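You operate a simulated robot arm through the tools that you are given. There is no shell and no other tool. Be economical: measure what you need, move in short steps, check, and stop when the job is done.

You are at the controls of a simulated robot arm. One attempt, no reset.

Task
Put the green filling lump from the top of the long steel table in the white tub there and the brown filling lump on the loading shelf of the front loader. Put the 75 mm small carton from the top of the long steel table on the shelf under the long steel table and the 50 mm small carton on the rear deck of the back press. Fetch the small white block that says "A" from the loading shelf of the front loader and set it on the deck of the front loader. Take the blue pad from the top of the trays table and leave it on the top of the liners table. Lift the bin lid open. Any order will do. Set down upright: small carton.

It is judged by the outcome, as a careful person would: the job done as asked, and still so three seconds after it is handed in. It fails if anything else is knocked over, pushed out of place, dropped, spilled or broken. Lids that push on must go on centred and level and be pressed home; caps that screw on are set level and turned clockwise until they are tight.

Robot
A 7-joint arm with a two-finger gripper on a trunk, on a base that drives. Base frame: it is fixed to the floor where the robot stands at the start and does not move with it; the origin is under the middle of the robot, x ahead of it, y to its left, z up; the surface under the hand at the start is at about z = 0.83. Units: m, rad, N and s.
With the tool pointing down near the work surface it reaches from about 0.3 to 0.74 m from the robot's upright axis, wherever it stands. Its first joint turns from -2.897 to 2.897 rad. Places, roughly: bin lid [5.9, -8.8, 0.6]; blue pad (10x7x3 cm) [8.1, -0.5, 0.8]; deck of the front loader [5.7, -0.1, 0.7]; filling lump [0.75, 0, 0.75]; loading shelf of the front loader [5, 0.1, 0.7]; rear deck of the back press [3.2, -2.5, 0.8]; shelf under the long steel table [0.7, 0.4, 0.2]; small carton [0.5, 0.75, 1]; small white block [5, 0, 0.75]; top of the liners table [8.4, 1.4, 0.8]; white tub [0.5, -0.25, 0.75]. Payload 2.94 kg.
The tool frame sits at the grasp point between the pads (the TCP): z along the fingers, y along the line on which they close. The tips reach 0.03 m beyond it. The gripper opens to 0.138 m. The gripper's body begins 0.109 m behind the TCP.
Orientation is told as [roll, pitch, yaw] about the base's x, y, z axes, in that order, counted from this pose: with the fingers straight down and closing along the base's y, the tool's x points along the base's -x, its y along +y and its z along -z.

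Tools
- The arm moves only by the tool drive_tool. Its argument "deltas" is a list of rows, each a list of 3 entries, a list of its own where there are three numbers: the shift along the tool's x, y, z in m, then the turn, a rotation vector about the tool's x, y, z in rad, then the finger opening in m, from 0 to 0.138. In form: [[[x, y, z], [rx, ry, rz], claw], ...]. A call has 1 to 8 rows; each row is the pose to reach, as a shift and turn from the pose commanded when the call began, along the tool's axes at that moment. A row lasts 0.2 s, in which the tool goes at most 0.05 m and 0.15 rad; a call with a longer step from one row to the next is refused whole, and so is a gripper value outside its range. Where a pose cannot be reached the arm comes as near as it can. A force on the tool above 40 N (or 10 N above the force at the start of the call, whichever is more), or a blocked arm, ends the call early, and 0.2 s more pass. The fingers move at their own pace and stop on an object; they squeeze with about 22 N. The grip force told is the motor's: it shows also when the fingers shut on nothing. Time passes only in rows, and 0.2 s behind the last, so rows that repeat a pose let the fingers close. It gives the time, the measured TCP pose, the force on the tool (base axes), the opening and the grip force at its end, in the units of the frame above (readings bear some noise), with the torque about the TCP (base axes, N m) and any sound that the robot's microphone picked up.
- Cameras (640 x 400 px; columns grow to the right, rows downward): "scene" is now at [0.0001, 0.1482, 1.4925]; the picture's right is [0.18, -0.98, 0.00], its down [-0.68, -0.13, -0.72] and it looks along [0.71, 0.13, -0.69] (base axes); focal length 250 px, centre (320, 200). "wrist" rides on the gripper at [0.071, 0.019, -0.146] in the tool frame; the picture's right is [-0.26, 0.96, 0.00], its down [-0.85, -0.23, -0.48] and it looks along [-0.46, -0.12, 0.88] (tool axes); focal length 280 px, centre (320, 200). There is no depth. A picture from a camera that has moved, and an enlarged one, comes with that camera's place and axes in the base frame and with its lens.
- get_image(camera): a new picture of that camera. The clock stands still meanwhile.
- move_column(by): slides the trunk up (or, below 0, down) by that many m; the arm and the scene camera ride with it, the base frame stays. It gives what a move gives, with no picture.
- drive_base(legs): drives the robot by 1 to 6 legs, each [ahead, left, turn to the left] in m, m and rad, along the robot's own axes; the way and the turn of a leg run together, so that a leg with both is an arc; at most 1.5 m and 3.142 rad a leg. The arm and the cameras ride along, it lands a little off, and it stops where it bumps. It gives what a move gives.
- aim_head(pan, tilt): turns the head with the scene camera to pan (to the left, within 1.501 rad either way) and tilt (down, from -0.506 to 1.204), counted from straight ahead of the robot. It gives what a move gives.
- inspect(camera, box): a new picture of the part [left, top, right, bottom] of that camera's present view, enlarged. The clock stands still meanwhile.
- sign_off(): hands the job in; it is judged then, once.

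Go step by step. Nothing tells you exact positions but the pictures and the camera data: compare them with the known pose of the tool, close in by small moves and look again before you grip or let go. The budget is 196 turns and 162 pictures, counting those below and the enlarged ones. Unless the task says otherwise, let go and move clear before handing in.

The tools are called after "Request:" as name(argument=value, ...) on one line, values as JSON. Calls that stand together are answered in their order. drive_tool: Moves the arm, as the interface text tells. Its arguments: {"type":"object","properties":{"deltas":{"type":"array","items":{"type":"array"}}},"required":["deltas"]} The other tools are called the same way: move_column (by) slides the trunk up or down; drive_base (legs) drives the base; aim_head (pan, tilt) turns the head that bears the scene camera; get_image (camera) takes a picture; inspect (camera, box) takes an enlarged picture of a part of a camera's view; sign_off () hands the job in.

At the start:

```text
clock: 0.0
tool_pos: [0.3833, 0.2515, 1.1329]
orientation: [0.001, 0.0, 0.0]
contact_force: [-0.3, -1.5, 0.5]
wrist_torque: [0.0, 0.02, -0.02]
grip_width: 0.1378
gripper_force: 0.1
trunk travel left (down, up): [-0.35, 0.104]
robot x, y, heading: [0.0012, 0.0008, 0.001]
head pan, tilt: [0.183, 0.764]
```

scene: 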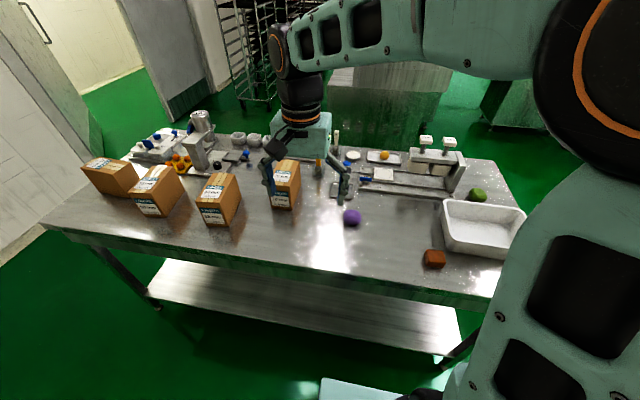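
wrist: 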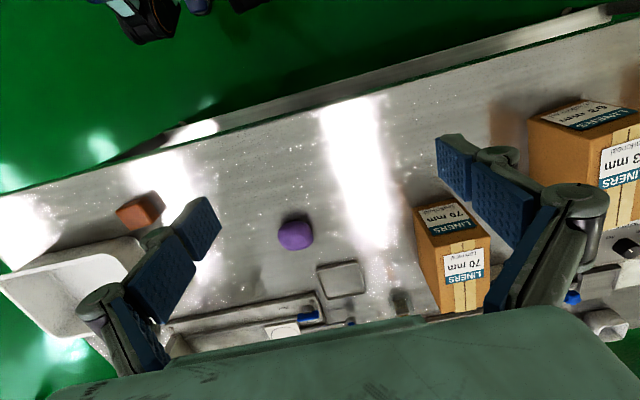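

I see the steel table with four cartons, three lumps (purple, brown, green) and a white tub. I'll enlarge the views to read the carton labels.

Request:
inspect(camera="scene", box=[60, 100, 320, 260])

Request:
inspect(camera="scene", box=[310, 110, 550, 280])

```text
2.46 times, centred on (190, 180) of scene
camera zoom: at [0.0001, 0.1482, 1.4925], right [0.18, -0.98, 0.0], down [-0.68, -0.13, -0.72], along [0.71, 0.13, -0.69], focal length 616 px, centre (640, 249)
```

zoom: 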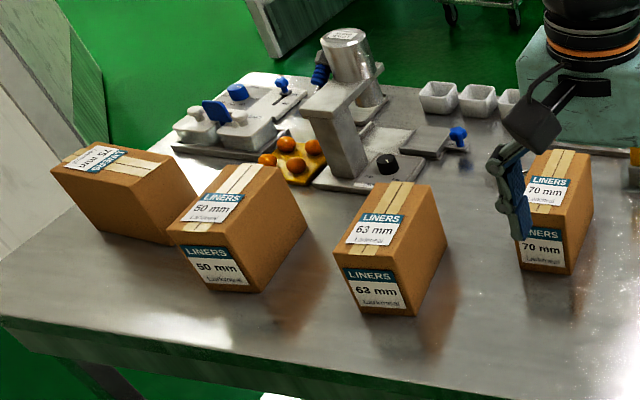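

```text
2.35 times, centred on (430, 195) of scene
camera zoom: at [0.0001, 0.1482, 1.4925], right [0.18, -0.98, 0.0], down [-0.68, -0.13, -0.72], along [0.71, 0.13, -0.69], focal length 589 px, centre (61, 212)
```

zoom: 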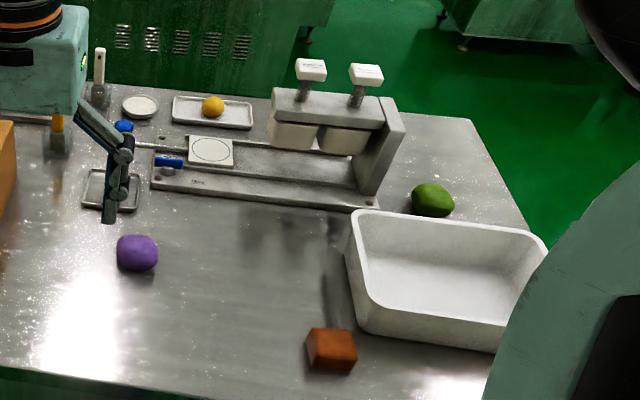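

I take the table top to be z≈0.83, with green at about (0.79,-0.31), brown at (0.47,-0.11) and the tub around (0.6,-0.3). Next I check the base clearance and the surroundings with the head.

Request:
aim_head(pan=0.5, tilt=1.15)

Request:
get_image(camera="scene")

Request:
aim_head(pan=-0.6, tilt=0.2)

Request:
get_image(camera="scene")

Request:
aim_head(pan=0.2, tilt=0.2)

Request:
get_image(camera="scene")

```text
clock: 0.9
tool_pos: [0.3844, 0.2524, 1.1327]
orientation: [0.001, 0.001, 0.001]
contact_force: [0.1, -0.3, 0.3]
wrist_torque: [0.01, 0.01, -0.01]
grip_width: 0.138
gripper_force: 0.0
trunk travel left (down, up): [-0.35, 0.104]
robot x, y, heading: [0.0001, -0.0002, -0.001]
head pan, tilt: [0.499, 1.15]
```

```text
157 pictures are left
camera scene: at [-0.0284, 0.1617, 1.4649], right [0.48, -0.88, 0.0], down [-0.8, -0.44, -0.41], along [0.36, 0.2, -0.91], focal length 250 px, centre (320, 200)
```

scene: 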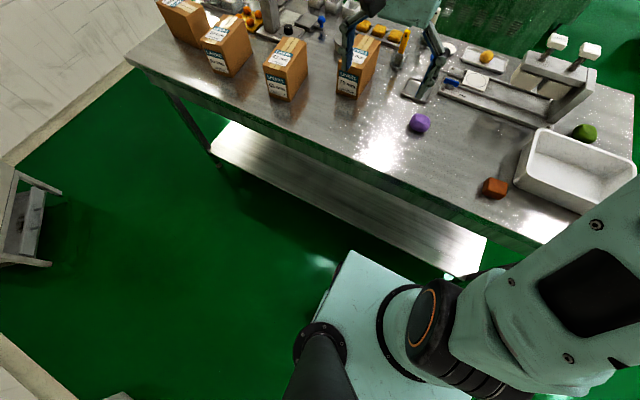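

```text
clock: 2.2
tool_pos: [0.3831, 0.2529, 1.1333]
orientation: [0.0, 0.001, 0.001]
contact_force: [0.3, 0.0, -0.8]
wrist_torque: [0.0, -0.01, -0.01]
grip_width: 0.1379
gripper_force: 0.0
trunk travel left (down, up): [-0.35, 0.104]
robot x, y, heading: [0.0002, -0.0012, -0.0]
head pan, tilt: [-0.6, 0.201]
```

```text
156 pictures are left
camera scene: at [-0.0039, 0.0806, 1.5433], right [-0.56, -0.83, 0.0], down [-0.17, 0.11, -0.98], along [0.81, -0.55, -0.2], focal length 250 px, centre (320, 200)
```

scene: 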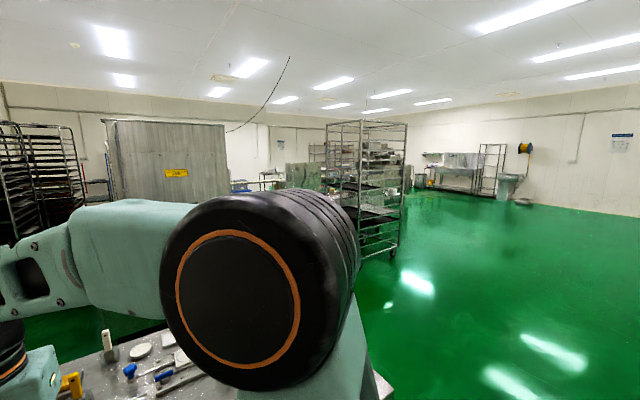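

```text
clock: 3.3
tool_pos: [0.3852, 0.2525, 1.1329]
orientation: [0.001, 0.0, 0.001]
contact_force: [-0.1, 0.1, -0.1]
wrist_torque: [0.0, -0.01, 0.02]
grip_width: 0.1379
gripper_force: 0.0
trunk travel left (down, up): [-0.35, 0.104]
robot x, y, heading: [0.0015, 0.0011, -0.0]
head pan, tilt: [0.201, 0.201]
```

```text
155 pictures are left
camera scene: at [0.0105, 0.1517, 1.5433], right [0.2, -0.98, 0.0], down [-0.2, -0.04, -0.98], along [0.96, 0.19, -0.2], focal length 250 px, centre (320, 200)
```

scene: 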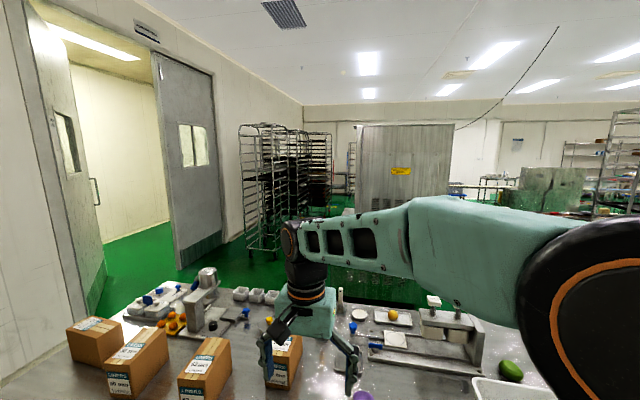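

The base front is near x≈0.27 and the shelf edge near x≈0.42, so a small advance is safe. I move ahead a little and right to be within reach of the lumps.

Request:
drive_base(legs=[[0.06, -0.2, 0]])

Request:
aim_head(pan=-0.1, tilt=0.9)

Request:
get_image(camera="scene")

Request:
get_image(camera="wrist")

```text
clock: 5.7
tool_pos: [0.4444, 0.0531, 1.1335]
orientation: [-0.001, -0.001, -0.003]
contact_force: [0.0, -0.5, 0.1]
wrist_torque: [0.0, 0.0, 0.01]
grip_width: 0.138
gripper_force: 0.1
trunk travel left (down, up): [-0.35, 0.104]
robot x, y, heading: [0.0584, -0.1995, -0.0]
head pan, tilt: [0.201, 0.201]
```

```text
clock: 6.8
tool_pos: [0.4445, 0.0523, 1.1328]
orientation: [-0.001, -0.001, -0.002]
contact_force: [0.2, 1.1, -0.3]
wrist_torque: [-0.02, -0.03, -0.01]
grip_width: 0.1379
gripper_force: 0.1
trunk travel left (down, up): [-0.35, 0.104]
robot x, y, heading: [0.0613, -0.1966, -0.006]
head pan, tilt: [-0.099, 0.901]
```

```text
154 pictures are left
camera scene: at [0.0545, -0.0738, 1.4818], right [-0.1, -0.99, 0.0], down [-0.78, 0.08, -0.62], along [0.62, -0.06, -0.78], focal length 250 px, centre (320, 200)
```

scene: 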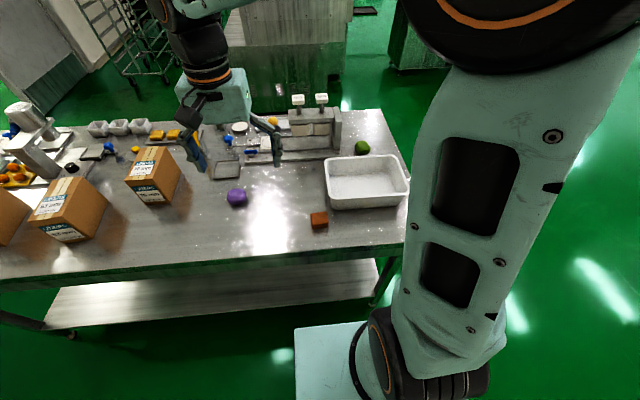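

```text
153 pictures are left
camera wrist: at [0.373, 0.0714, 1.2772], right [0.26, 0.96, 0.0], down [0.85, -0.23, 0.48], along [0.46, -0.12, -0.88], focal length 280 px, centre (320, 200)
```

wrist: 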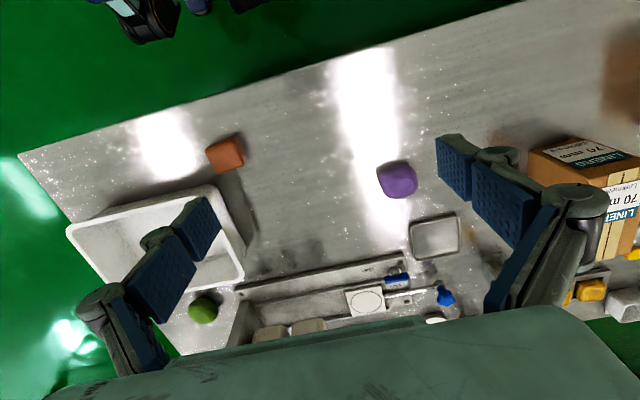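

Two views agree: green at (0.791,-0.305,0.855), brown at (0.478,-0.112), tub spanning x 0.48–0.70 and y −0.39…−0.155. I move above the green lump while yawing 90° so that the gripper clears the machine next to it.

Request:
drive_tool(deltas=[[[-0.03, -0.035, 0], [0, 0, -0.145], 0.138], [[-0.06, -0.07, 0], [0, 0, -0.29], 0.138], [[-0.09, -0.105, 0], [0, 0, -0.435], 0.138], [[-0.12, -0.14, 0], [0, 0, -0.58], 0.138], [[-0.15, -0.175, 0], [0, 0, -0.725], 0.138], [[-0.18, -0.21, 0], [0, 0, -0.87], 0.138], [[-0.21, -0.245, 0], [0, 0, -1.015], 0.12], [[-0.24, -0.28, 0], [0, 0, -1.16], 0.1]])

```text
clock: 8.6
tool_pos: [0.6838, -0.2274, 1.1328]
orientation: [0.0, 0.001, 1.161]
contact_force: [0.4, -0.1, -0.7]
wrist_torque: [0.01, 0.0, -0.04]
grip_width: 0.1
gripper_force: 0.0
trunk travel left (down, up): [-0.35, 0.104]
robot x, y, heading: [0.0602, -0.2044, -0.003]
head pan, tilt: [-0.099, 0.901]
```

Now at yaw 1.16; finishing the yaw and centring over the green lump, then coming down partly.

Request:
drive_tool(deltas=[[[0.01, -0.043, 0], [0, 0, -0.137], 0.1], [[0.02, -0.086, 0], [0, 0, -0.274], 0.1], [[0.0288, -0.129, 0], [0, 0, -0.41], 0.1], [[0.0288, -0.129, 0.05], [0, 0, -0.41], 0.1], [[0.0288, -0.129, 0.1], [0, 0, -0.41], 0.1], [[0.0288, -0.129, 0.13], [0, 0, -0.41], 0.1]])

Request:
get_image(camera="wrist")

Request:
get_image(camera="scene")

```text
clock: 10.0
tool_pos: [0.7777, -0.3058, 1.0126]
orientation: [-0.001, 0.0, 1.57]
contact_force: [0.2, 0.0, 0.4]
wrist_torque: [0.03, -0.1, 0.02]
grip_width: 0.1
gripper_force: 0.0
out of reach, approached as far as the arm can: row 2, 3, 4, 5, 6
trunk travel left (down, up): [-0.35, 0.104]
robot x, y, heading: [0.0611, -0.2014, 0.002]
head pan, tilt: [-0.099, 0.901]
```

```text
152 pictures are left
camera wrist: at [0.7575, -0.3766, 1.156], right [-0.96, 0.26, 0.0], down [0.23, 0.85, 0.48], along [0.13, 0.46, -0.88], focal length 280 px, centre (320, 200)
```

wrist: 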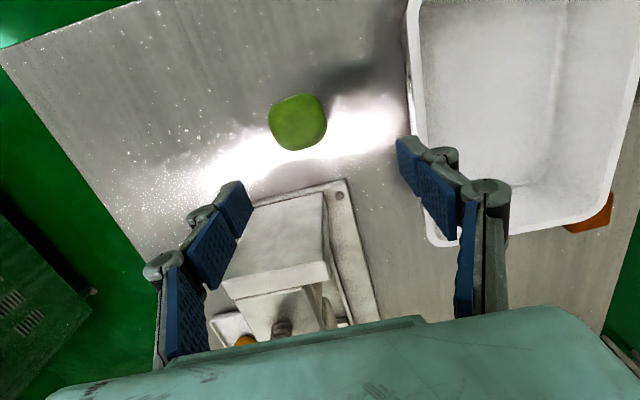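

```text
151 pictures are left
camera scene: at [0.0532, -0.0738, 1.4818], right [-0.1, -0.99, 0.0], down [-0.78, 0.08, -0.62], along [0.62, -0.06, -0.78], focal length 250 px, centre (320, 200)
```

scene: 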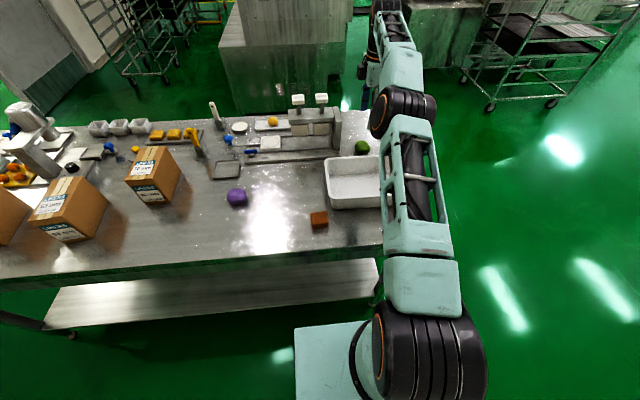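

The wrist view puts the lump at about (0.797,-0.313) and the arm is at its reach limit. I drive 3 cm ahead.

Request:
drive_base(legs=[[0.03, 0, 0]])

Request:
get_image(camera="wrist")

```text
clock: 10.8
tool_pos: [0.8073, -0.3046, 1.0104]
orientation: [0.001, 0.001, 1.57]
contact_force: [0.2, 0.4, -0.8]
wrist_torque: [0.01, 0.02, 0.0]
grip_width: 0.1001
gripper_force: 0.1
trunk travel left (down, up): [-0.35, 0.104]
robot x, y, heading: [0.0873, -0.1994, -0.003]
head pan, tilt: [-0.099, 0.901]
```

```text
150 pictures are left
camera wrist: at [0.7883, -0.3768, 1.1547], right [-0.96, 0.26, 0.0], down [0.23, 0.85, 0.48], along [0.13, 0.46, -0.88], focal length 280 px, centre (320, 200)
```

wrist: 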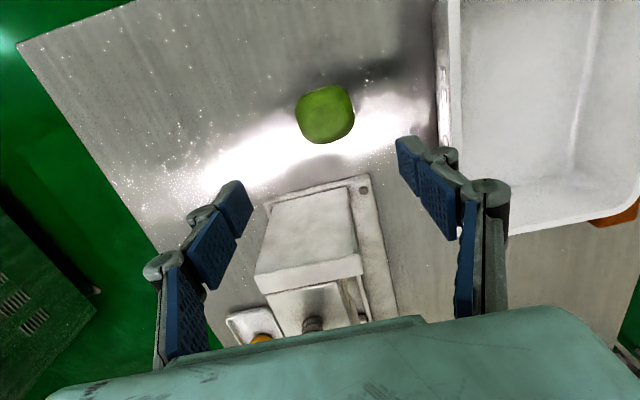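

Lump at (0.801,-0.316). I shift slightly and come down partway, checking the pose.

Request:
drive_tool(deltas=[[[0.011, 0.007, 0.03], [0, 0, 0], 0.1], [[0.011, 0.007, 0.07], [0, 0, 0], 0.1]])

```text
clock: 11.4
tool_pos: [0.8001, -0.3159, 0.9407]
orientation: [0.0, -0.001, 1.569]
contact_force: [0.4, -0.3, -0.5]
wrist_torque: [0.02, -0.01, 0.0]
grip_width: 0.0998
gripper_force: 0.1
trunk travel left (down, up): [-0.35, 0.104]
robot x, y, heading: [0.0874, -0.1987, -0.004]
head pan, tilt: [-0.099, 0.901]
```

On target; I go down to z≈0.866 and close.

Request:
drive_tool(deltas=[[[0, 0, 0.04], [0, 0, 0], 0.1], [[0, 0, 0.074], [0, 0, 0], 0.1], [[0, 0, 0.074], [0, 0, 0], 0.06], [[0, 0, 0.074], [0, 0, 0], 0.02], [[0, 0, 0.074], [0, 0, 0], 0.02], [[0, 0, 0.074], [0, 0, 0], 0.02]])

Request:
get_image(camera="wrist")

```text
clock: 12.8
tool_pos: [0.7996, -0.3167, 0.8675]
orientation: [0.0, -0.001, 1.568]
contact_force: [-0.1, -0.4, -0.4]
wrist_torque: [0.02, -0.03, -0.01]
grip_width: 0.0612
gripper_force: 22.2
trunk travel left (down, up): [-0.35, 0.104]
robot x, y, heading: [0.093, -0.1985, -0.001]
head pan, tilt: [-0.099, 0.901]
```

```text
149 pictures are left
camera wrist: at [0.7808, -0.3882, 1.012], right [-0.96, 0.26, 0.0], down [0.23, 0.85, 0.48], along [0.13, 0.46, -0.88], focal length 280 px, centre (320, 200)
```

wrist: 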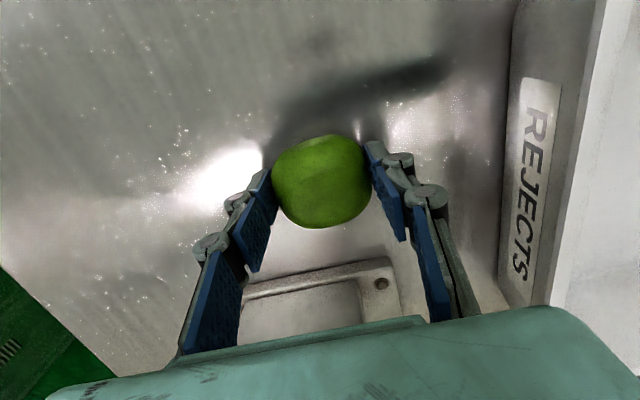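

Gripped at 61 mm. Lift, carry over the tub centre (0.595,-0.275).

Request:
drive_tool(deltas=[[[0, 0, -0.045], [0, 0, 0], 0.02], [[0, 0, -0.09], [0, 0, 0], 0.02], [[0, 0, -0.13], [0, 0, 0], 0.02], [[-0.01, 0.045, -0.13], [0, 0, 0], 0.02], [[-0.02, 0.09, -0.13], [0, 0, 0], 0.02], [[-0.03, 0.135, -0.13], [0, 0, 0], 0.02], [[-0.04, 0.18, -0.13], [0, 0, 0], 0.02], [[-0.04, 0.205, -0.13], [0, 0, 0], 0.02]])

Request:
get_image(camera="wrist")

Request:
get_image(camera="scene")

```text
clock: 14.6
tool_pos: [0.5938, -0.2755, 0.9971]
orientation: [0.0, 0.0, 1.569]
contact_force: [-0.3, -0.8, -0.9]
wrist_torque: [-0.04, -0.02, 0.02]
grip_width: 0.0613
gripper_force: 21.8
trunk travel left (down, up): [-0.35, 0.104]
robot x, y, heading: [0.0914, -0.1999, -0.005]
head pan, tilt: [-0.099, 0.901]
```

```text
148 pictures are left
camera wrist: at [0.574, -0.3477, 1.1421], right [-0.96, 0.26, 0.0], down [0.23, 0.85, 0.48], along [0.13, 0.46, -0.88], focal length 280 px, centre (320, 200)
```

wrist: 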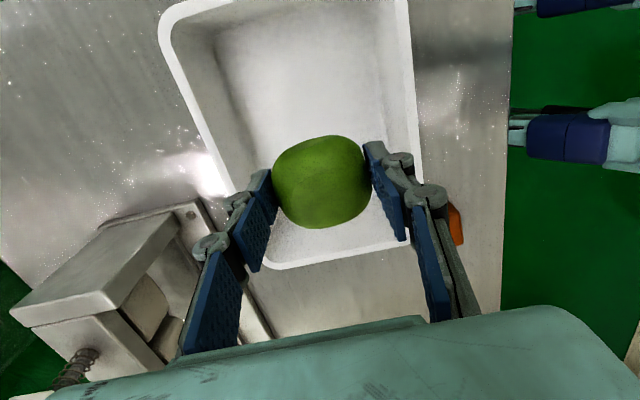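

```text
147 pictures are left
camera scene: at [0.0839, -0.0739, 1.4818], right [-0.1, -0.99, 0.0], down [-0.78, 0.08, -0.62], along [0.62, -0.06, -0.78], focal length 250 px, centre (320, 200)
```

scene: 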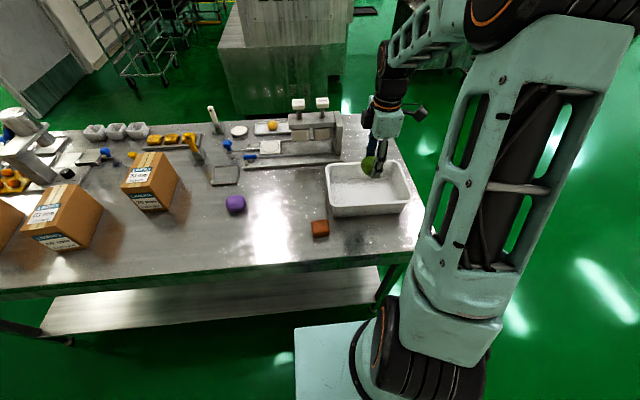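

The lump hangs over the middle of the tub. I lower it in and release with a narrow opening, then lift.

Request:
drive_tool(deltas=[[[0, 0, 0.045], [0, 0, 0], 0.02], [[0, 0, 0.09], [0, 0, 0], 0.02], [[0, 0, 0.12], [0, 0, 0], 0.02], [[0, 0, 0.12], [0, 0, 0], 0.08], [[0, 0, 0.12], [0, 0, 0], 0.085], [[0, 0, 0.08], [0, 0, 0], 0.085], [[0, 0, 0.035], [0, 0, 0], 0.085], [[0, 0, 0.0], [0, 0, 0], 0.085]])

Request:
get_image(camera="wrist")

```text
clock: 16.4
tool_pos: [0.5966, -0.2769, 0.9979]
orientation: [-0.001, 0.0, 1.568]
contact_force: [-0.1, -0.8, -0.2]
wrist_torque: [-0.01, 0.03, 0.0]
grip_width: 0.0849
gripper_force: 0.0
trunk travel left (down, up): [-0.35, 0.104]
robot x, y, heading: [0.089, -0.1967, 0.0]
head pan, tilt: [-0.099, 0.901]
```

```text
146 pictures are left
camera wrist: at [0.5761, -0.3477, 1.1421], right [-0.96, 0.26, 0.0], down [0.23, 0.85, 0.48], along [0.13, 0.46, -0.88], focal length 280 px, centre (320, 200)
```

wrist: 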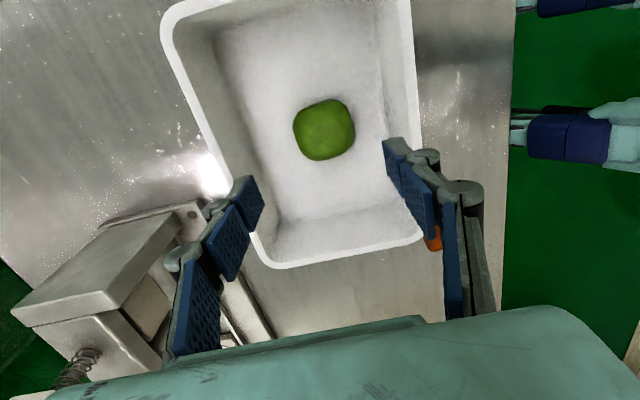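

Green is in the tub. Now I raise the arm, un-yaw it, and drive left to the cartons.

Request:
drive_tool(deltas=[[[0, 0, -0.045], [0, 0, 0], 0.085], [[0, 0, -0.09], [0, 0, 0.1], 0.085], [[0, 0.03, -0.13], [0, 0, 0.25], 0.085], [[0, 0.06, -0.16], [0, 0, 0.4], 0.085], [[0, 0.09, -0.16], [0, 0, 0.55], 0.085], [[0, 0.1, -0.16], [0, 0, 0.7], 0.085], [[0, 0.1, -0.16], [0, 0, 0.85], 0.085], [[0, 0.1, -0.16], [0, 0, 1.0], 0.085]])

Request:
drive_tool(deltas=[[[0, 0, 0], [0, 0, 0.145], 0.138], [[0, 0, 0], [0, 0, 0.29], 0.138], [[0, 0, 0], [0, 0, 0.435], 0.138], [[0, 0, 0], [0, 0, 0.57], 0.138]])

Request:
drive_base(legs=[[-0.07, 0.95, 0]])

Request:
get_image(camera="scene")

Request:
get_image(camera="wrist")

```text
clock: 18.2
tool_pos: [0.4946, -0.2758, 1.1568]
orientation: [-0.001, 0.001, 0.567]
contact_force: [0.4, -0.3, 0.5]
wrist_torque: [-0.02, -0.02, 0.02]
grip_width: 0.0853
gripper_force: 0.1
trunk travel left (down, up): [-0.35, 0.104]
robot x, y, heading: [0.0887, -0.2012, -0.003]
head pan, tilt: [-0.099, 0.901]
```

```text
clock: 19.2
tool_pos: [0.4948, -0.2768, 1.1574]
orientation: [0.0, -0.001, -0.003]
contact_force: [-0.8, 0.2, 0.4]
wrist_torque: [0.02, 0.01, -0.05]
grip_width: 0.1381
gripper_force: 0.0
trunk travel left (down, up): [-0.35, 0.104]
robot x, y, heading: [0.0881, -0.2028, -0.004]
head pan, tilt: [-0.099, 0.901]
```

```text
clock: 27.8
tool_pos: [0.4274, 0.6667, 1.1562]
orientation: [0.0, -0.001, -0.004]
contact_force: [0.4, -1.1, 0.2]
wrist_torque: [-0.03, 0.02, -0.03]
grip_width: 0.138
gripper_force: 0.0
trunk travel left (down, up): [-0.35, 0.104]
robot x, y, heading: [0.0219, 0.7415, -0.006]
head pan, tilt: [-0.099, 0.901]
```

```text
145 pictures are left
camera scene: at [0.0163, 0.8697, 1.4818], right [-0.1, -0.99, 0.0], down [-0.78, 0.08, -0.62], along [0.62, -0.06, -0.78], focal length 250 px, centre (320, 200)
```

scene: 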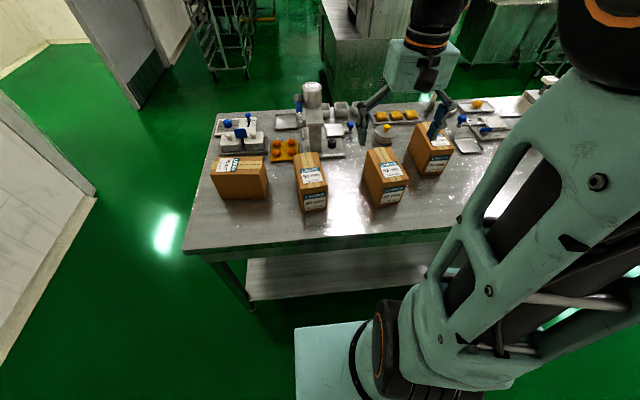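

```text
144 pictures are left
camera wrist: at [0.3562, 0.6856, 1.3009], right [0.27, 0.96, 0.0], down [0.85, -0.23, 0.48], along [0.46, -0.13, -0.88], focal length 280 px, centre (320, 200)
```

wrist: 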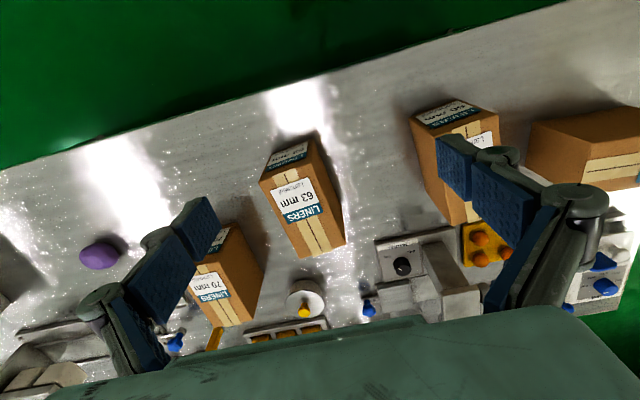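

The cartons are now in front of me; I enlarge them for position, size and orientation.

Request:
inspect(camera="scene", box=[190, 130, 350, 230])

Request:
inspect(camera="wrist", box=[400, 60, 640, 210])

```text
4.00 times, centred on (270, 180) of scene
camera zoom: at [0.0163, 0.8697, 1.4818], right [-0.1, -0.99, 0.0], down [-0.78, 0.08, -0.62], along [0.62, -0.06, -0.78], focal length 1002 px, centre (520, 280)
```

zoom: 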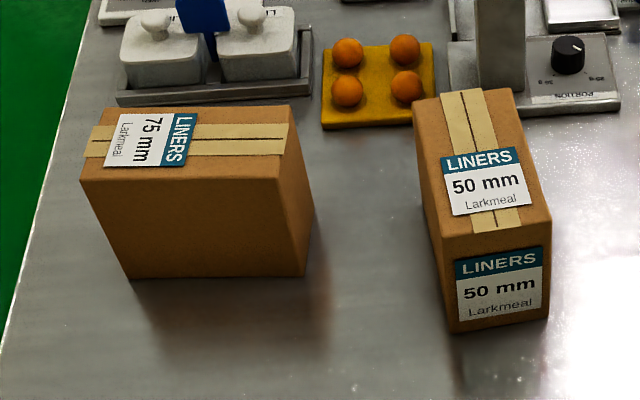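

```text
2.67 times, centred on (520, 135) of wrist
camera zoom: at [0.3562, 0.6856, 1.3009], right [0.27, 0.96, 0.0], down [0.85, -0.23, 0.48], along [0.46, -0.13, -0.88], focal length 748 px, centre (-213, 373)
```

zoom: 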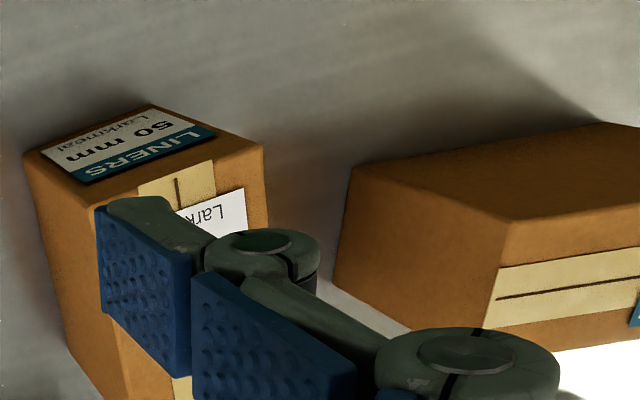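

Carton 75 is about 144×78×115 mm, long side along y, centre (0.602,1.067), yaw about −0.09, top z≈0.946; carton 50 is centred at (0.563,0.847) with yaw +0.1. I pick 75 first: moving above it while yawing.

Request:
drive_tool(deltas=[[[-0.019, 0.044, 0], [0, 0, -0.148], 0.138], [[-0.038, 0.088, 0], [0, 0, -0.296], 0.138], [[-0.057, 0.132, 0], [0, 0, -0.444], 0.138], [[-0.076, 0.176, 0], [0, 0, -0.592], 0.138], [[-0.095, 0.22, 0], [0, 0, -0.74], 0.138], [[-0.114, 0.264, 0], [0, 0, -0.888], 0.138], [[-0.133, 0.308, 0], [0, 0, -1.036], 0.138], [[-0.152, 0.352, 0], [0, 0, -1.184], 0.138]])

```text
clock: 29.6
tool_pos: [0.5813, 1.019, 1.1572]
orientation: [0.001, 0.003, 1.184]
contact_force: [-0.1, 0.3, 0.7]
wrist_torque: [0.0, 0.02, 0.02]
grip_width: 0.1382
gripper_force: 0.1
trunk travel left (down, up): [-0.35, 0.104]
robot x, y, heading: [0.0193, 0.7454, -0.0]
head pan, tilt: [-0.099, 0.901]
```

Finishing the alignment and looking.

Request:
drive_tool(deltas=[[[-0.026, -0.001, 0], [0, 0, -0.148], 0.138], [[-0.0524, -0.0015, 0], [0, 0, -0.296], 0.138], [[-0.0524, -0.0015, 0.03], [0, 0, -0.296], 0.138]])

Request:
get_image(camera="wrist")

Request:
get_image(camera="scene")

```text
clock: 30.4
tool_pos: [0.6017, 1.0647, 1.1274]
orientation: [0.0, 0.0, 1.478]
contact_force: [0.1, -0.3, 0.1]
wrist_torque: [0.01, 0.02, 0.0]
grip_width: 0.138
gripper_force: 0.1
trunk travel left (down, up): [-0.35, 0.104]
robot x, y, heading: [0.024, 0.7428, -0.006]
head pan, tilt: [-0.099, 0.901]
```

```text
141 pictures are left
camera wrist: at [0.5761, 0.9957, 1.271], right [-0.94, 0.35, 0.0], down [0.31, 0.82, 0.48], along [0.17, 0.45, -0.88], focal length 280 px, centre (320, 200)
```

wrist: 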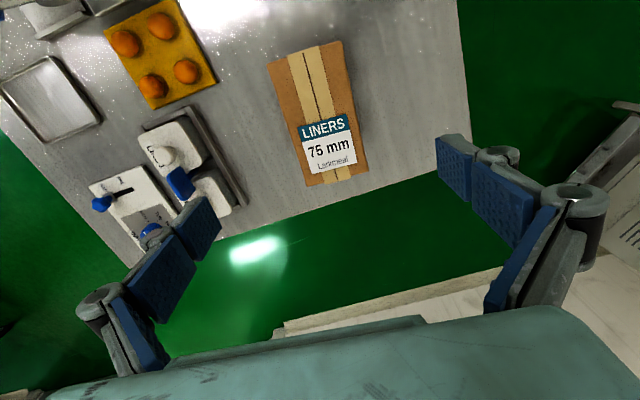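

```text
140 pictures are left
camera scene: at [0.0163, 0.8695, 1.4818], right [-0.1, -0.99, 0.0], down [-0.78, 0.08, -0.62], along [0.62, -0.06, -0.78], focal length 250 px, centre (320, 200)
```

scene: 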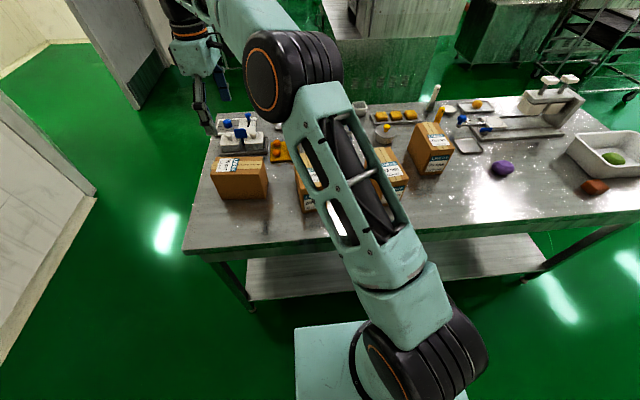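

Carton centre confirmed (0.600,1.067), aligned. Descend to z≈0.908 and grip.

Request:
drive_tool(deltas=[[[0, 0.001, 0.045], [0, 0, 0], 0.138], [[0, 0.001, 0.09], [0, 0, 0], 0.138], [[0, 0.001, 0.135], [0, 0, 0], 0.138], [[0, 0.001, 0.18], [0, 0, 0], 0.138], [[0, 0.001, 0.218], [0, 0, 0], 0.138], [[0, 0.001, 0.218], [0, 0, 0], 0.09], [[0, 0.001, 0.218], [0, 0, 0], 0.05], [[0, 0.001, 0.218], [0, 0, 0], 0.05]])

Request:
drive_tool(deltas=[[[0, 0, 0], [0, 0, 0], 0.05], [[0, 0, -0.02], [0, 0, 0], 0.05]])

Request:
get_image(camera="wrist")

```text
clock: 32.2
tool_pos: [0.6008, 1.067, 0.9079]
orientation: [-0.001, 0.001, 1.477]
contact_force: [0.4, 0.1, -0.2]
wrist_torque: [0.04, -0.14, -0.01]
grip_width: 0.0816
gripper_force: 21.9
trunk travel left (down, up): [-0.35, 0.104]
robot x, y, heading: [0.0214, 0.7433, -0.004]
head pan, tilt: [-0.099, 0.901]
```

```text
clock: 32.8
tool_pos: [0.5994, 1.0668, 0.928]
orientation: [-0.002, 0.0, 1.477]
contact_force: [-0.4, -0.6, -3.5]
wrist_torque: [-0.05, -0.01, -0.03]
grip_width: 0.0815
gripper_force: 22.1
trunk travel left (down, up): [-0.35, 0.104]
robot x, y, heading: [0.0268, 0.7446, -0.006]
head pan, tilt: [-0.099, 0.901]
```

```text
139 pictures are left
camera wrist: at [0.5741, 0.9965, 1.0735], right [-0.94, 0.35, 0.0], down [0.31, 0.82, 0.48], along [0.17, 0.45, -0.88], focal length 280 px, centre (320, 200)
```

wrist: 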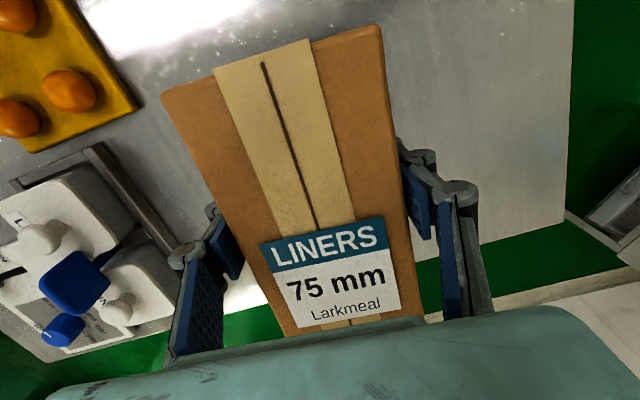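

Holding carton 75. Lift to ~1.10, swing it in front of the robot with yaw squared.

Request:
drive_tool(deltas=[[[0, 0, -0.05], [0, 0, 0], 0.05], [[0, 0, -0.1], [0, 0, 0], 0.05], [[0, 0, -0.15], [0, 0, 0], 0.05], [[0.04, 0.01, -0.17], [0, 0, 0], 0.05], [[0.088, 0.02, -0.17], [0, 0, -0.03], 0.05], [[0.136, 0.03, -0.17], [0, 0, -0.06], 0.05], [[0.184, 0.04, -0.17], [0, 0, -0.093], 0.05], [[0.232, 0.05, -0.17], [0, 0, -0.093], 0.05]])

Request:
drive_tool(deltas=[[[0.045, 0.01, 0], [0, 0, 0], 0.05], [[0.09, 0.02, 0], [0, 0, 0], 0.05]])

Request:
drive_base(legs=[[-0.4, 0, 0]])

Request:
move_column(by=-0.349)

Request:
get_image(camera="scene")

```text
clock: 34.6
tool_pos: [0.5287, 0.8393, 1.0996]
orientation: [-0.001, -0.001, 1.568]
contact_force: [-0.2, -1.0, -3.3]
wrist_torque: [-0.01, 0.02, 0.0]
grip_width: 0.0817
gripper_force: 21.7
trunk travel left (down, up): [-0.35, 0.104]
robot x, y, heading: [0.0225, 0.7452, -0.004]
head pan, tilt: [-0.099, 0.901]
```

```text
clock: 35.2
tool_pos: [0.5076, 0.7494, 1.0976]
orientation: [-0.002, 0.0, 1.569]
contact_force: [0.0, 0.4, -1.9]
wrist_torque: [0.02, -0.01, -0.01]
grip_width: 0.0816
gripper_force: 21.8
trunk travel left (down, up): [-0.35, 0.104]
robot x, y, heading: [0.025, 0.7483, -0.005]
head pan, tilt: [-0.099, 0.901]
```

```text
clock: 37.7
tool_pos: [0.1066, 0.7512, 1.0985]
orientation: [-0.001, 0.0, 1.569]
contact_force: [-1.0, -0.1, -2.6]
wrist_torque: [0.01, 0.01, 0.01]
grip_width: 0.0818
gripper_force: 21.5
trunk travel left (down, up): [-0.35, 0.104]
robot x, y, heading: [-0.3786, 0.7475, -0.001]
head pan, tilt: [-0.099, 0.901]
```

```text
clock: 41.1
tool_pos: [0.1069, 0.7519, 0.7488]
orientation: [0.0, -0.001, 1.569]
contact_force: [-0.1, -0.3, -2.9]
wrist_torque: [0.0, 0.03, -0.02]
grip_width: 0.0816
gripper_force: 21.7
trunk travel left (down, up): [-0.001, 0.453]
robot x, y, heading: [-0.38, 0.7445, -0.002]
head pan, tilt: [-0.099, 0.901]
```

```text
138 pictures are left
camera scene: at [-0.3853, 0.871, 1.1328], right [-0.1, -0.99, 0.0], down [-0.78, 0.08, -0.62], along [0.62, -0.06, -0.78], focal length 250 px, centre (320, 200)
```

scene: 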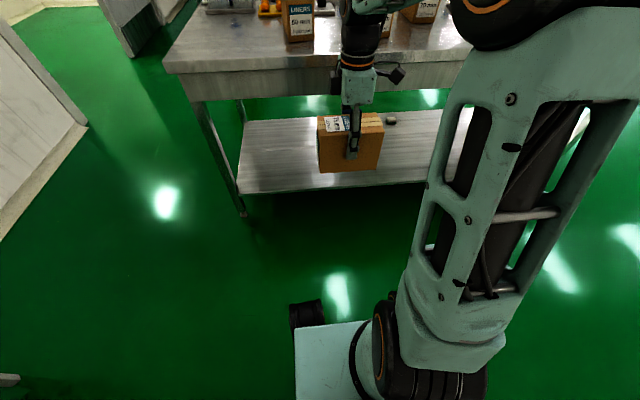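

The carton hangs in front; the shelf is visible. I enlarge the shelf to measure its edge and see the small dark object on it.

Request:
inspect(camera="scene", box=[220, 60, 480, 222])

Request:
aim_head(pan=-0.1, tilt=0.55)

Request:
get_image(camera="scene")

```text
2.46 times, centred on (350, 141) of scene
camera zoom: at [-0.3853, 0.871, 1.1328], right [-0.1, -0.99, 0.0], down [-0.78, 0.08, -0.62], along [0.62, -0.06, -0.78], focal length 616 px, centre (246, 345)
```

zoom: 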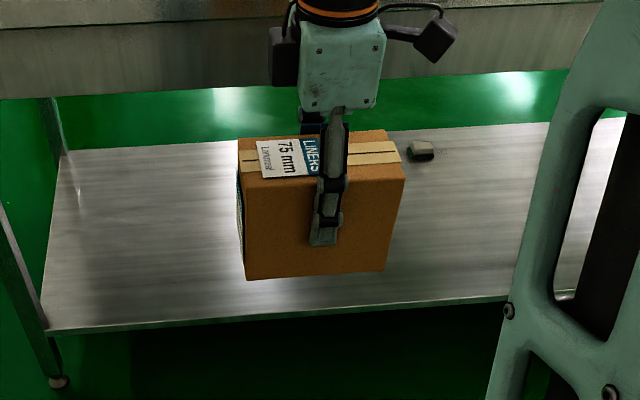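

```text
clock: 42.0
tool_pos: [0.1071, 0.751, 0.7494]
orientation: [0.0, 0.0, 1.569]
contact_force: [0.1, -0.5, -2.3]
wrist_torque: [0.02, -0.03, 0.0]
grip_width: 0.0816
gripper_force: 21.9
trunk travel left (down, up): [-0.001, 0.453]
robot x, y, heading: [-0.3793, 0.7433, -0.0]
head pan, tilt: [-0.099, 0.55]
```

```text
136 pictures are left
camera scene: at [-0.3711, 0.8696, 1.162], right [-0.1, -0.99, 0.0], down [-0.52, 0.05, -0.85], along [0.85, -0.09, -0.52], focal length 250 px, centre (320, 200)
```

scene: 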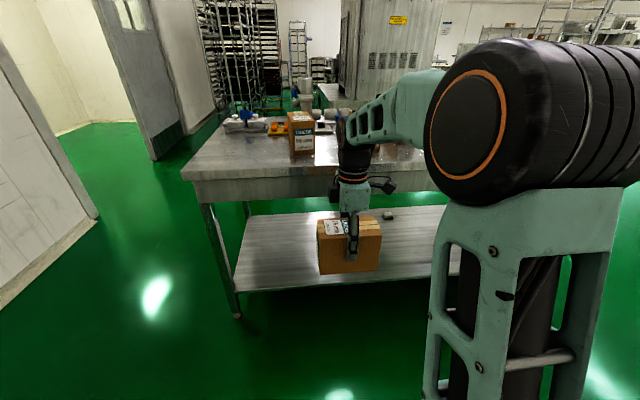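

The shelf top is z≈0.195 with front edge x≈0.43; the small object on it is far back at x≈0.96. I lower the arm in front of the base and check the arm's shape.

Request:
drive_tool(deltas=[[[0, 0, 0.05], [0, 0, 0], 0.05], [[0, 0, 0.1], [0, 0, 0], 0.05], [[0, 0, 0.15], [0, 0, 0], 0.05], [[0, 0, 0.2], [0, 0, 0], 0.05], [[0, 0, 0.25], [0, 0, 0], 0.05], [[0, 0, 0.3], [0, 0, 0], 0.05], [[0, 0, 0.35], [0, 0, 0], 0.05]])

Request:
get_image(camera="scene")

Request:
get_image(camera="wrist")

```text
clock: 43.6
tool_pos: [0.1073, 0.7506, 0.3978]
orientation: [-0.001, 0.0, 1.568]
contact_force: [-0.3, 0.6, -3.4]
wrist_torque: [0.03, 0.0, 0.03]
grip_width: 0.0819
gripper_force: 22.0
trunk travel left (down, up): [-0.001, 0.453]
robot x, y, heading: [-0.381, 0.7425, 0.002]
head pan, tilt: [-0.099, 0.55]
```

```text
135 pictures are left
camera scene: at [-0.3714, 0.8696, 1.1621], right [-0.1, -0.99, 0.0], down [-0.52, 0.05, -0.85], along [0.85, -0.09, -0.52], focal length 250 px, centre (320, 200)
```

scene: 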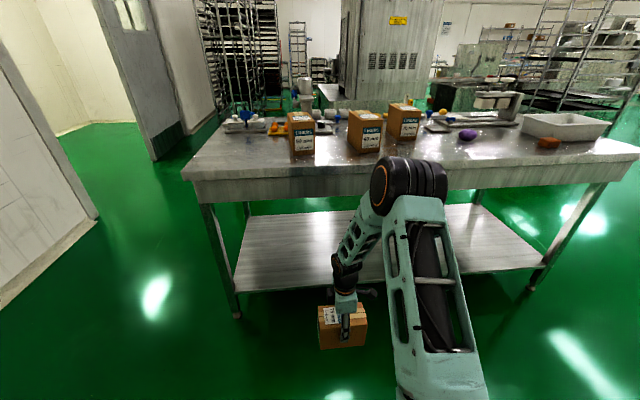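

```text
134 pictures are left
camera wrist: at [0.0879, 0.679, 0.5425], right [-0.96, 0.26, 0.0], down [0.23, 0.85, 0.48], along [0.13, 0.46, -0.88], focal length 280 px, centre (320, 200)
```

wrist: 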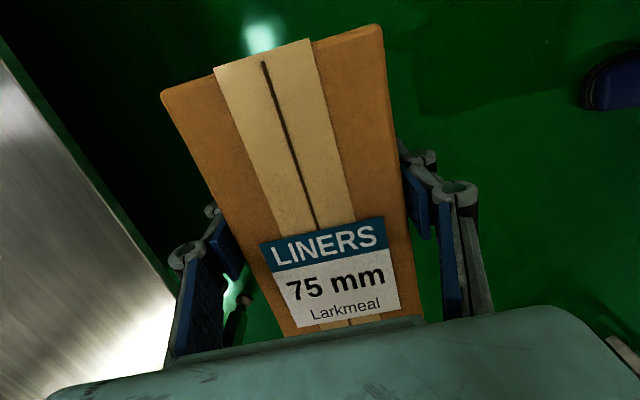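

The elbow points forward in this pose, so I extend the arm forward to flatten it before driving under the table edge (apron bottom z≈0.74).

Request:
drive_tool(deltas=[[[0, -0.04, 0], [0, 0, 0], 0.05], [[0, -0.08, 0], [0, 0, 0], 0.05], [[0, -0.12, 0], [0, 0, 0], 0.05], [[0, -0.15, 0.03], [0, 0, 0], 0.05]])

Request:
get_image(camera="scene")

```text
clock: 44.6
tool_pos: [0.2565, 0.7501, 0.3683]
orientation: [0.002, 0.001, 1.57]
contact_force: [0.0, -1.0, -2.6]
wrist_torque: [-0.01, -0.01, 0.01]
grip_width: 0.0818
gripper_force: 21.9
trunk travel left (down, up): [-0.001, 0.453]
robot x, y, heading: [-0.3808, 0.7406, -0.003]
head pan, tilt: [-0.099, 0.55]
```

```text
133 pictures are left
camera scene: at [-0.3712, 0.8696, 1.1621], right [-0.1, -0.99, 0.0], down [-0.52, 0.05, -0.85], along [0.85, -0.09, -0.52], focal length 250 px, centre (320, 200)
```

scene: 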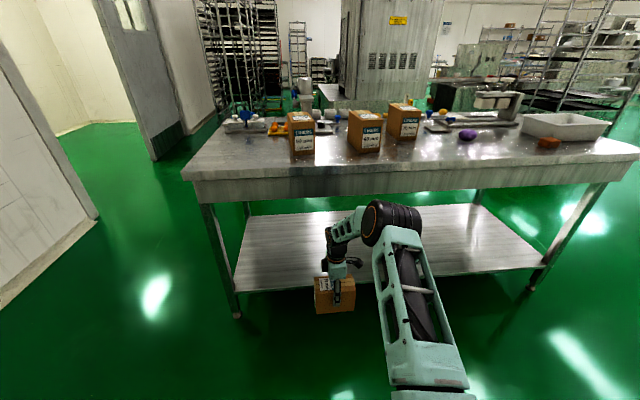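

The elbow may still meet the apron. I extend further and look again.

Request:
drive_tool(deltas=[[[0, -0.04, 0.02], [0, 0, 0], 0.05], [[0, -0.07, 0.045], [0, 0, 0], 0.05]])

Request:
inspect(camera="scene", box=[220, 120, 540, 320])

```text
clock: 45.2
tool_pos: [0.3258, 0.7504, 0.3239]
orientation: [0.001, -0.001, 1.571]
contact_force: [-0.1, -0.2, -1.7]
wrist_torque: [0.05, 0.03, 0.02]
grip_width: 0.0819
gripper_force: 22.0
trunk travel left (down, up): [-0.001, 0.453]
robot x, y, heading: [-0.38, 0.7459, 0.0]
head pan, tilt: [-0.099, 0.55]
```

```text
2.00 times, centred on (380, 220) of scene
camera zoom: at [-0.3712, 0.8695, 1.1621], right [-0.1, -0.99, 0.0], down [-0.52, 0.05, -0.85], along [0.85, -0.09, -0.52], focal length 501 px, centre (200, 160)
```

zoom: 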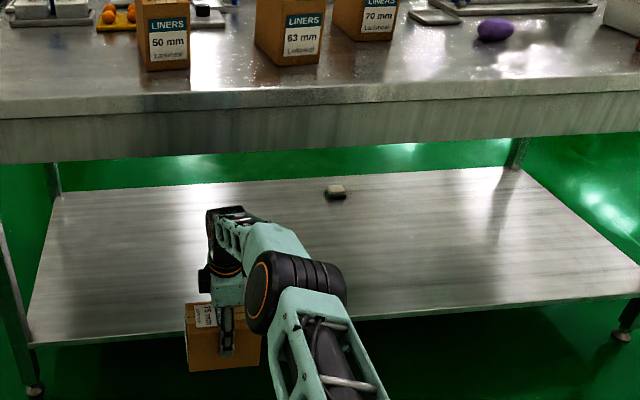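

Now the elbow is low (top ≈0.73) and stays in front of the table edge; wrist top is ≈0.67. The carton bottom is ≈0.246, above the shelf. I drive in 0.17 m.

Request:
drive_base(legs=[[0.17, 0, 0]])

Request:
get_image(camera="scene")

Request:
get_image(camera="wrist")

```text
clock: 46.6
tool_pos: [0.4942, 0.7513, 0.3231]
orientation: [-0.001, 0.0, 1.571]
contact_force: [-0.7, 0.1, -3.3]
wrist_torque: [0.02, -0.02, 0.02]
grip_width: 0.0818
gripper_force: 22.5
trunk travel left (down, up): [-0.001, 0.453]
robot x, y, heading: [-0.213, 0.7416, -0.004]
head pan, tilt: [-0.099, 0.55]
```

```text
131 pictures are left
camera scene: at [-0.2026, 0.869, 1.1621], right [-0.1, -0.99, 0.0], down [-0.52, 0.05, -0.85], along [0.85, -0.09, -0.52], focal length 250 px, centre (320, 200)
```

scene: 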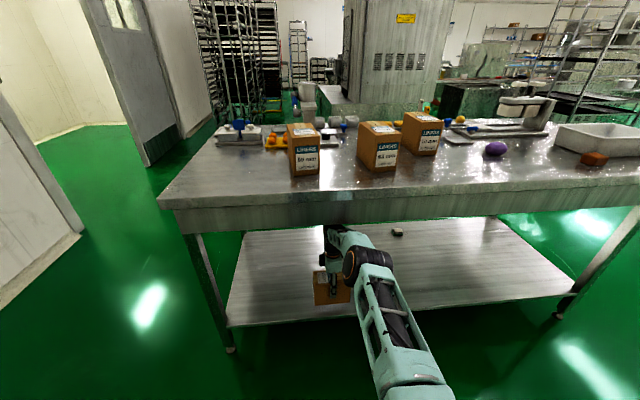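

```text
130 pictures are left
camera wrist: at [0.4754, 0.6795, 0.4682], right [-0.96, 0.26, 0.0], down [0.23, 0.85, 0.48], along [0.12, 0.46, -0.88], focal length 280 px, centre (320, 200)
```

wrist: 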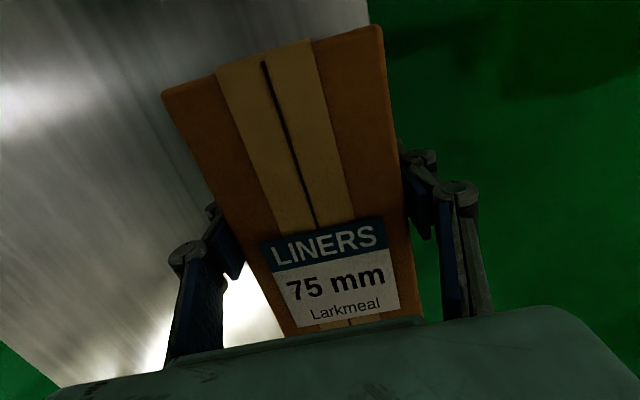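

The shelf edge is at x≈0.428 and the carton's near side at 0.453. I lower gently until contact.

Request:
drive_tool(deltas=[[[0, 0, 0.02], [0, 0, 0], 0.05], [[0, 0, 0.035], [0, 0, 0], 0.05], [[0, 0, 0.043], [0, 0, 0], 0.05], [[0, 0, 0.049], [0, 0, 0], 0.05], [[0, 0, 0.055], [0, 0, 0], 0.05], [[0, 0, 0.06], [0, 0, 0], 0.05]])

```text
clock: 48.0
tool_pos: [0.4915, 0.7495, 0.2741]
orientation: [-0.006, 0.0, 1.569]
contact_force: [5.5, 1.0, 16.4]
wrist_torque: [0.0, -0.31, 0.07]
grip_width: 0.0815
gripper_force: 22.4
out of reach, approached as far as the arm can: row 5, 6
trunk travel left (down, up): [-0.001, 0.453]
robot x, y, heading: [-0.2118, 0.7449, -0.001]
head pan, tilt: [-0.099, 0.55]
```

Contact felt. Open and rise just above the carton top.

Request:
drive_tool(deltas=[[[0, 0, 0], [0, 0, 0], 0.09], [[0, 0, 0], [0, 0, 0], 0.12], [[0, 0, 0], [0, 0, 0], 0.12], [[0, 0, -0.03], [0, 0, 0], 0.12], [[0, 0, -0.055], [0, 0, 0], 0.12], [[0, 0, -0.08], [0, 0, 0], 0.12]])

Request:
get_image(camera="wrist")

Request:
get_image(camera="scene")

```text
clock: 49.4
tool_pos: [0.5094, 0.7505, 0.3464]
orientation: [0.002, -0.001, 1.57]
contact_force: [0.2, 0.2, 0.1]
wrist_torque: [-0.02, 0.0, -0.02]
grip_width: 0.1199
gripper_force: 0.0
out of reach, approached as far as the arm can: row 4, 5, 6
trunk travel left (down, up): [-0.001, 0.453]
robot x, y, heading: [-0.213, 0.7436, -0.005]
head pan, tilt: [-0.099, 0.55]
```

```text
129 pictures are left
camera wrist: at [0.4909, 0.6786, 0.4909], right [-0.96, 0.26, 0.0], down [0.23, 0.85, 0.48], along [0.12, 0.46, -0.88], focal length 280 px, centre (320, 200)
```

wrist: 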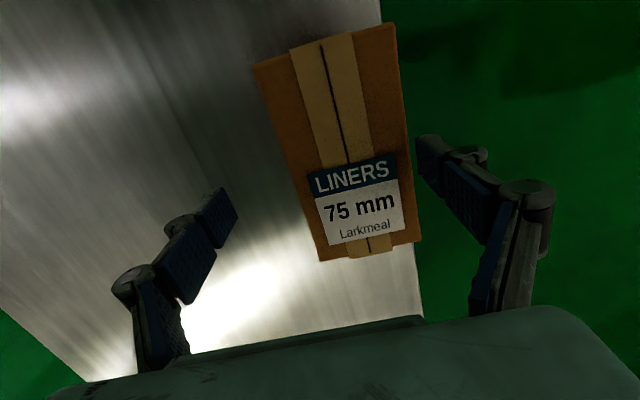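

```text
128 pictures are left
camera scene: at [-0.2028, 0.869, 1.162], right [-0.1, -0.99, 0.0], down [-0.52, 0.05, -0.85], along [0.85, -0.09, -0.52], focal length 250 px, centre (320, 200)
```

scene: 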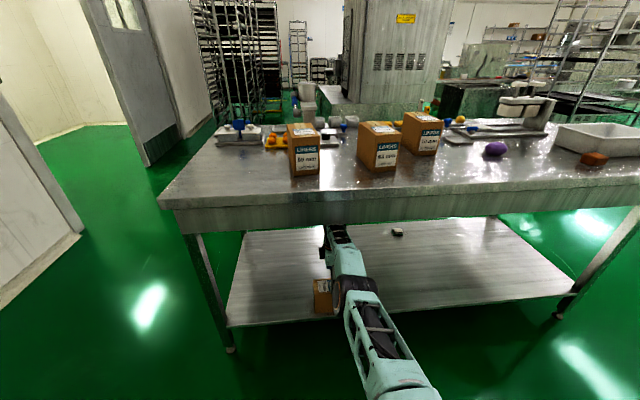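

Carton stands at x≥0.45 on the shelf. I raise 2.5 cm more, then back out.

Request:
drive_tool(deltas=[[[0, 0.02, -0.012], [0, 0, 0], 0.138], [[0, 0.02, -0.025], [0, 0, 0], 0.138]])

Request:
inspect(camera="scene", box=[260, 180, 420, 340])

```text
clock: 50.0
tool_pos: [0.5142, 0.7501, 0.3606]
orientation: [0.003, 0.001, 1.57]
contact_force: [0.1, 0.7, 0.9]
wrist_torque: [0.05, -0.02, -0.01]
grip_width: 0.1381
gripper_force: 0.0
out of reach, approached as far as the arm can: row 1, 2
trunk travel left (down, up): [-0.001, 0.453]
robot x, y, heading: [-0.2094, 0.7415, -0.002]
head pan, tilt: [-0.099, 0.55]
```

```text
2.50 times, centred on (340, 260) of scene
camera zoom: at [-0.2029, 0.869, 1.1621], right [-0.1, -0.99, 0.0], down [-0.52, 0.05, -0.85], along [0.85, -0.09, -0.52], focal length 626 px, centre (270, 50)
```

zoom: 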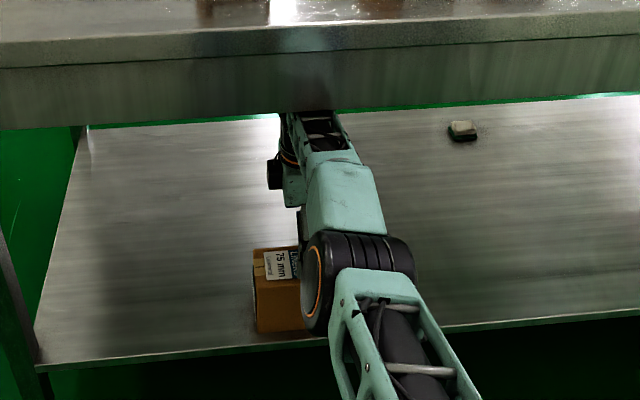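

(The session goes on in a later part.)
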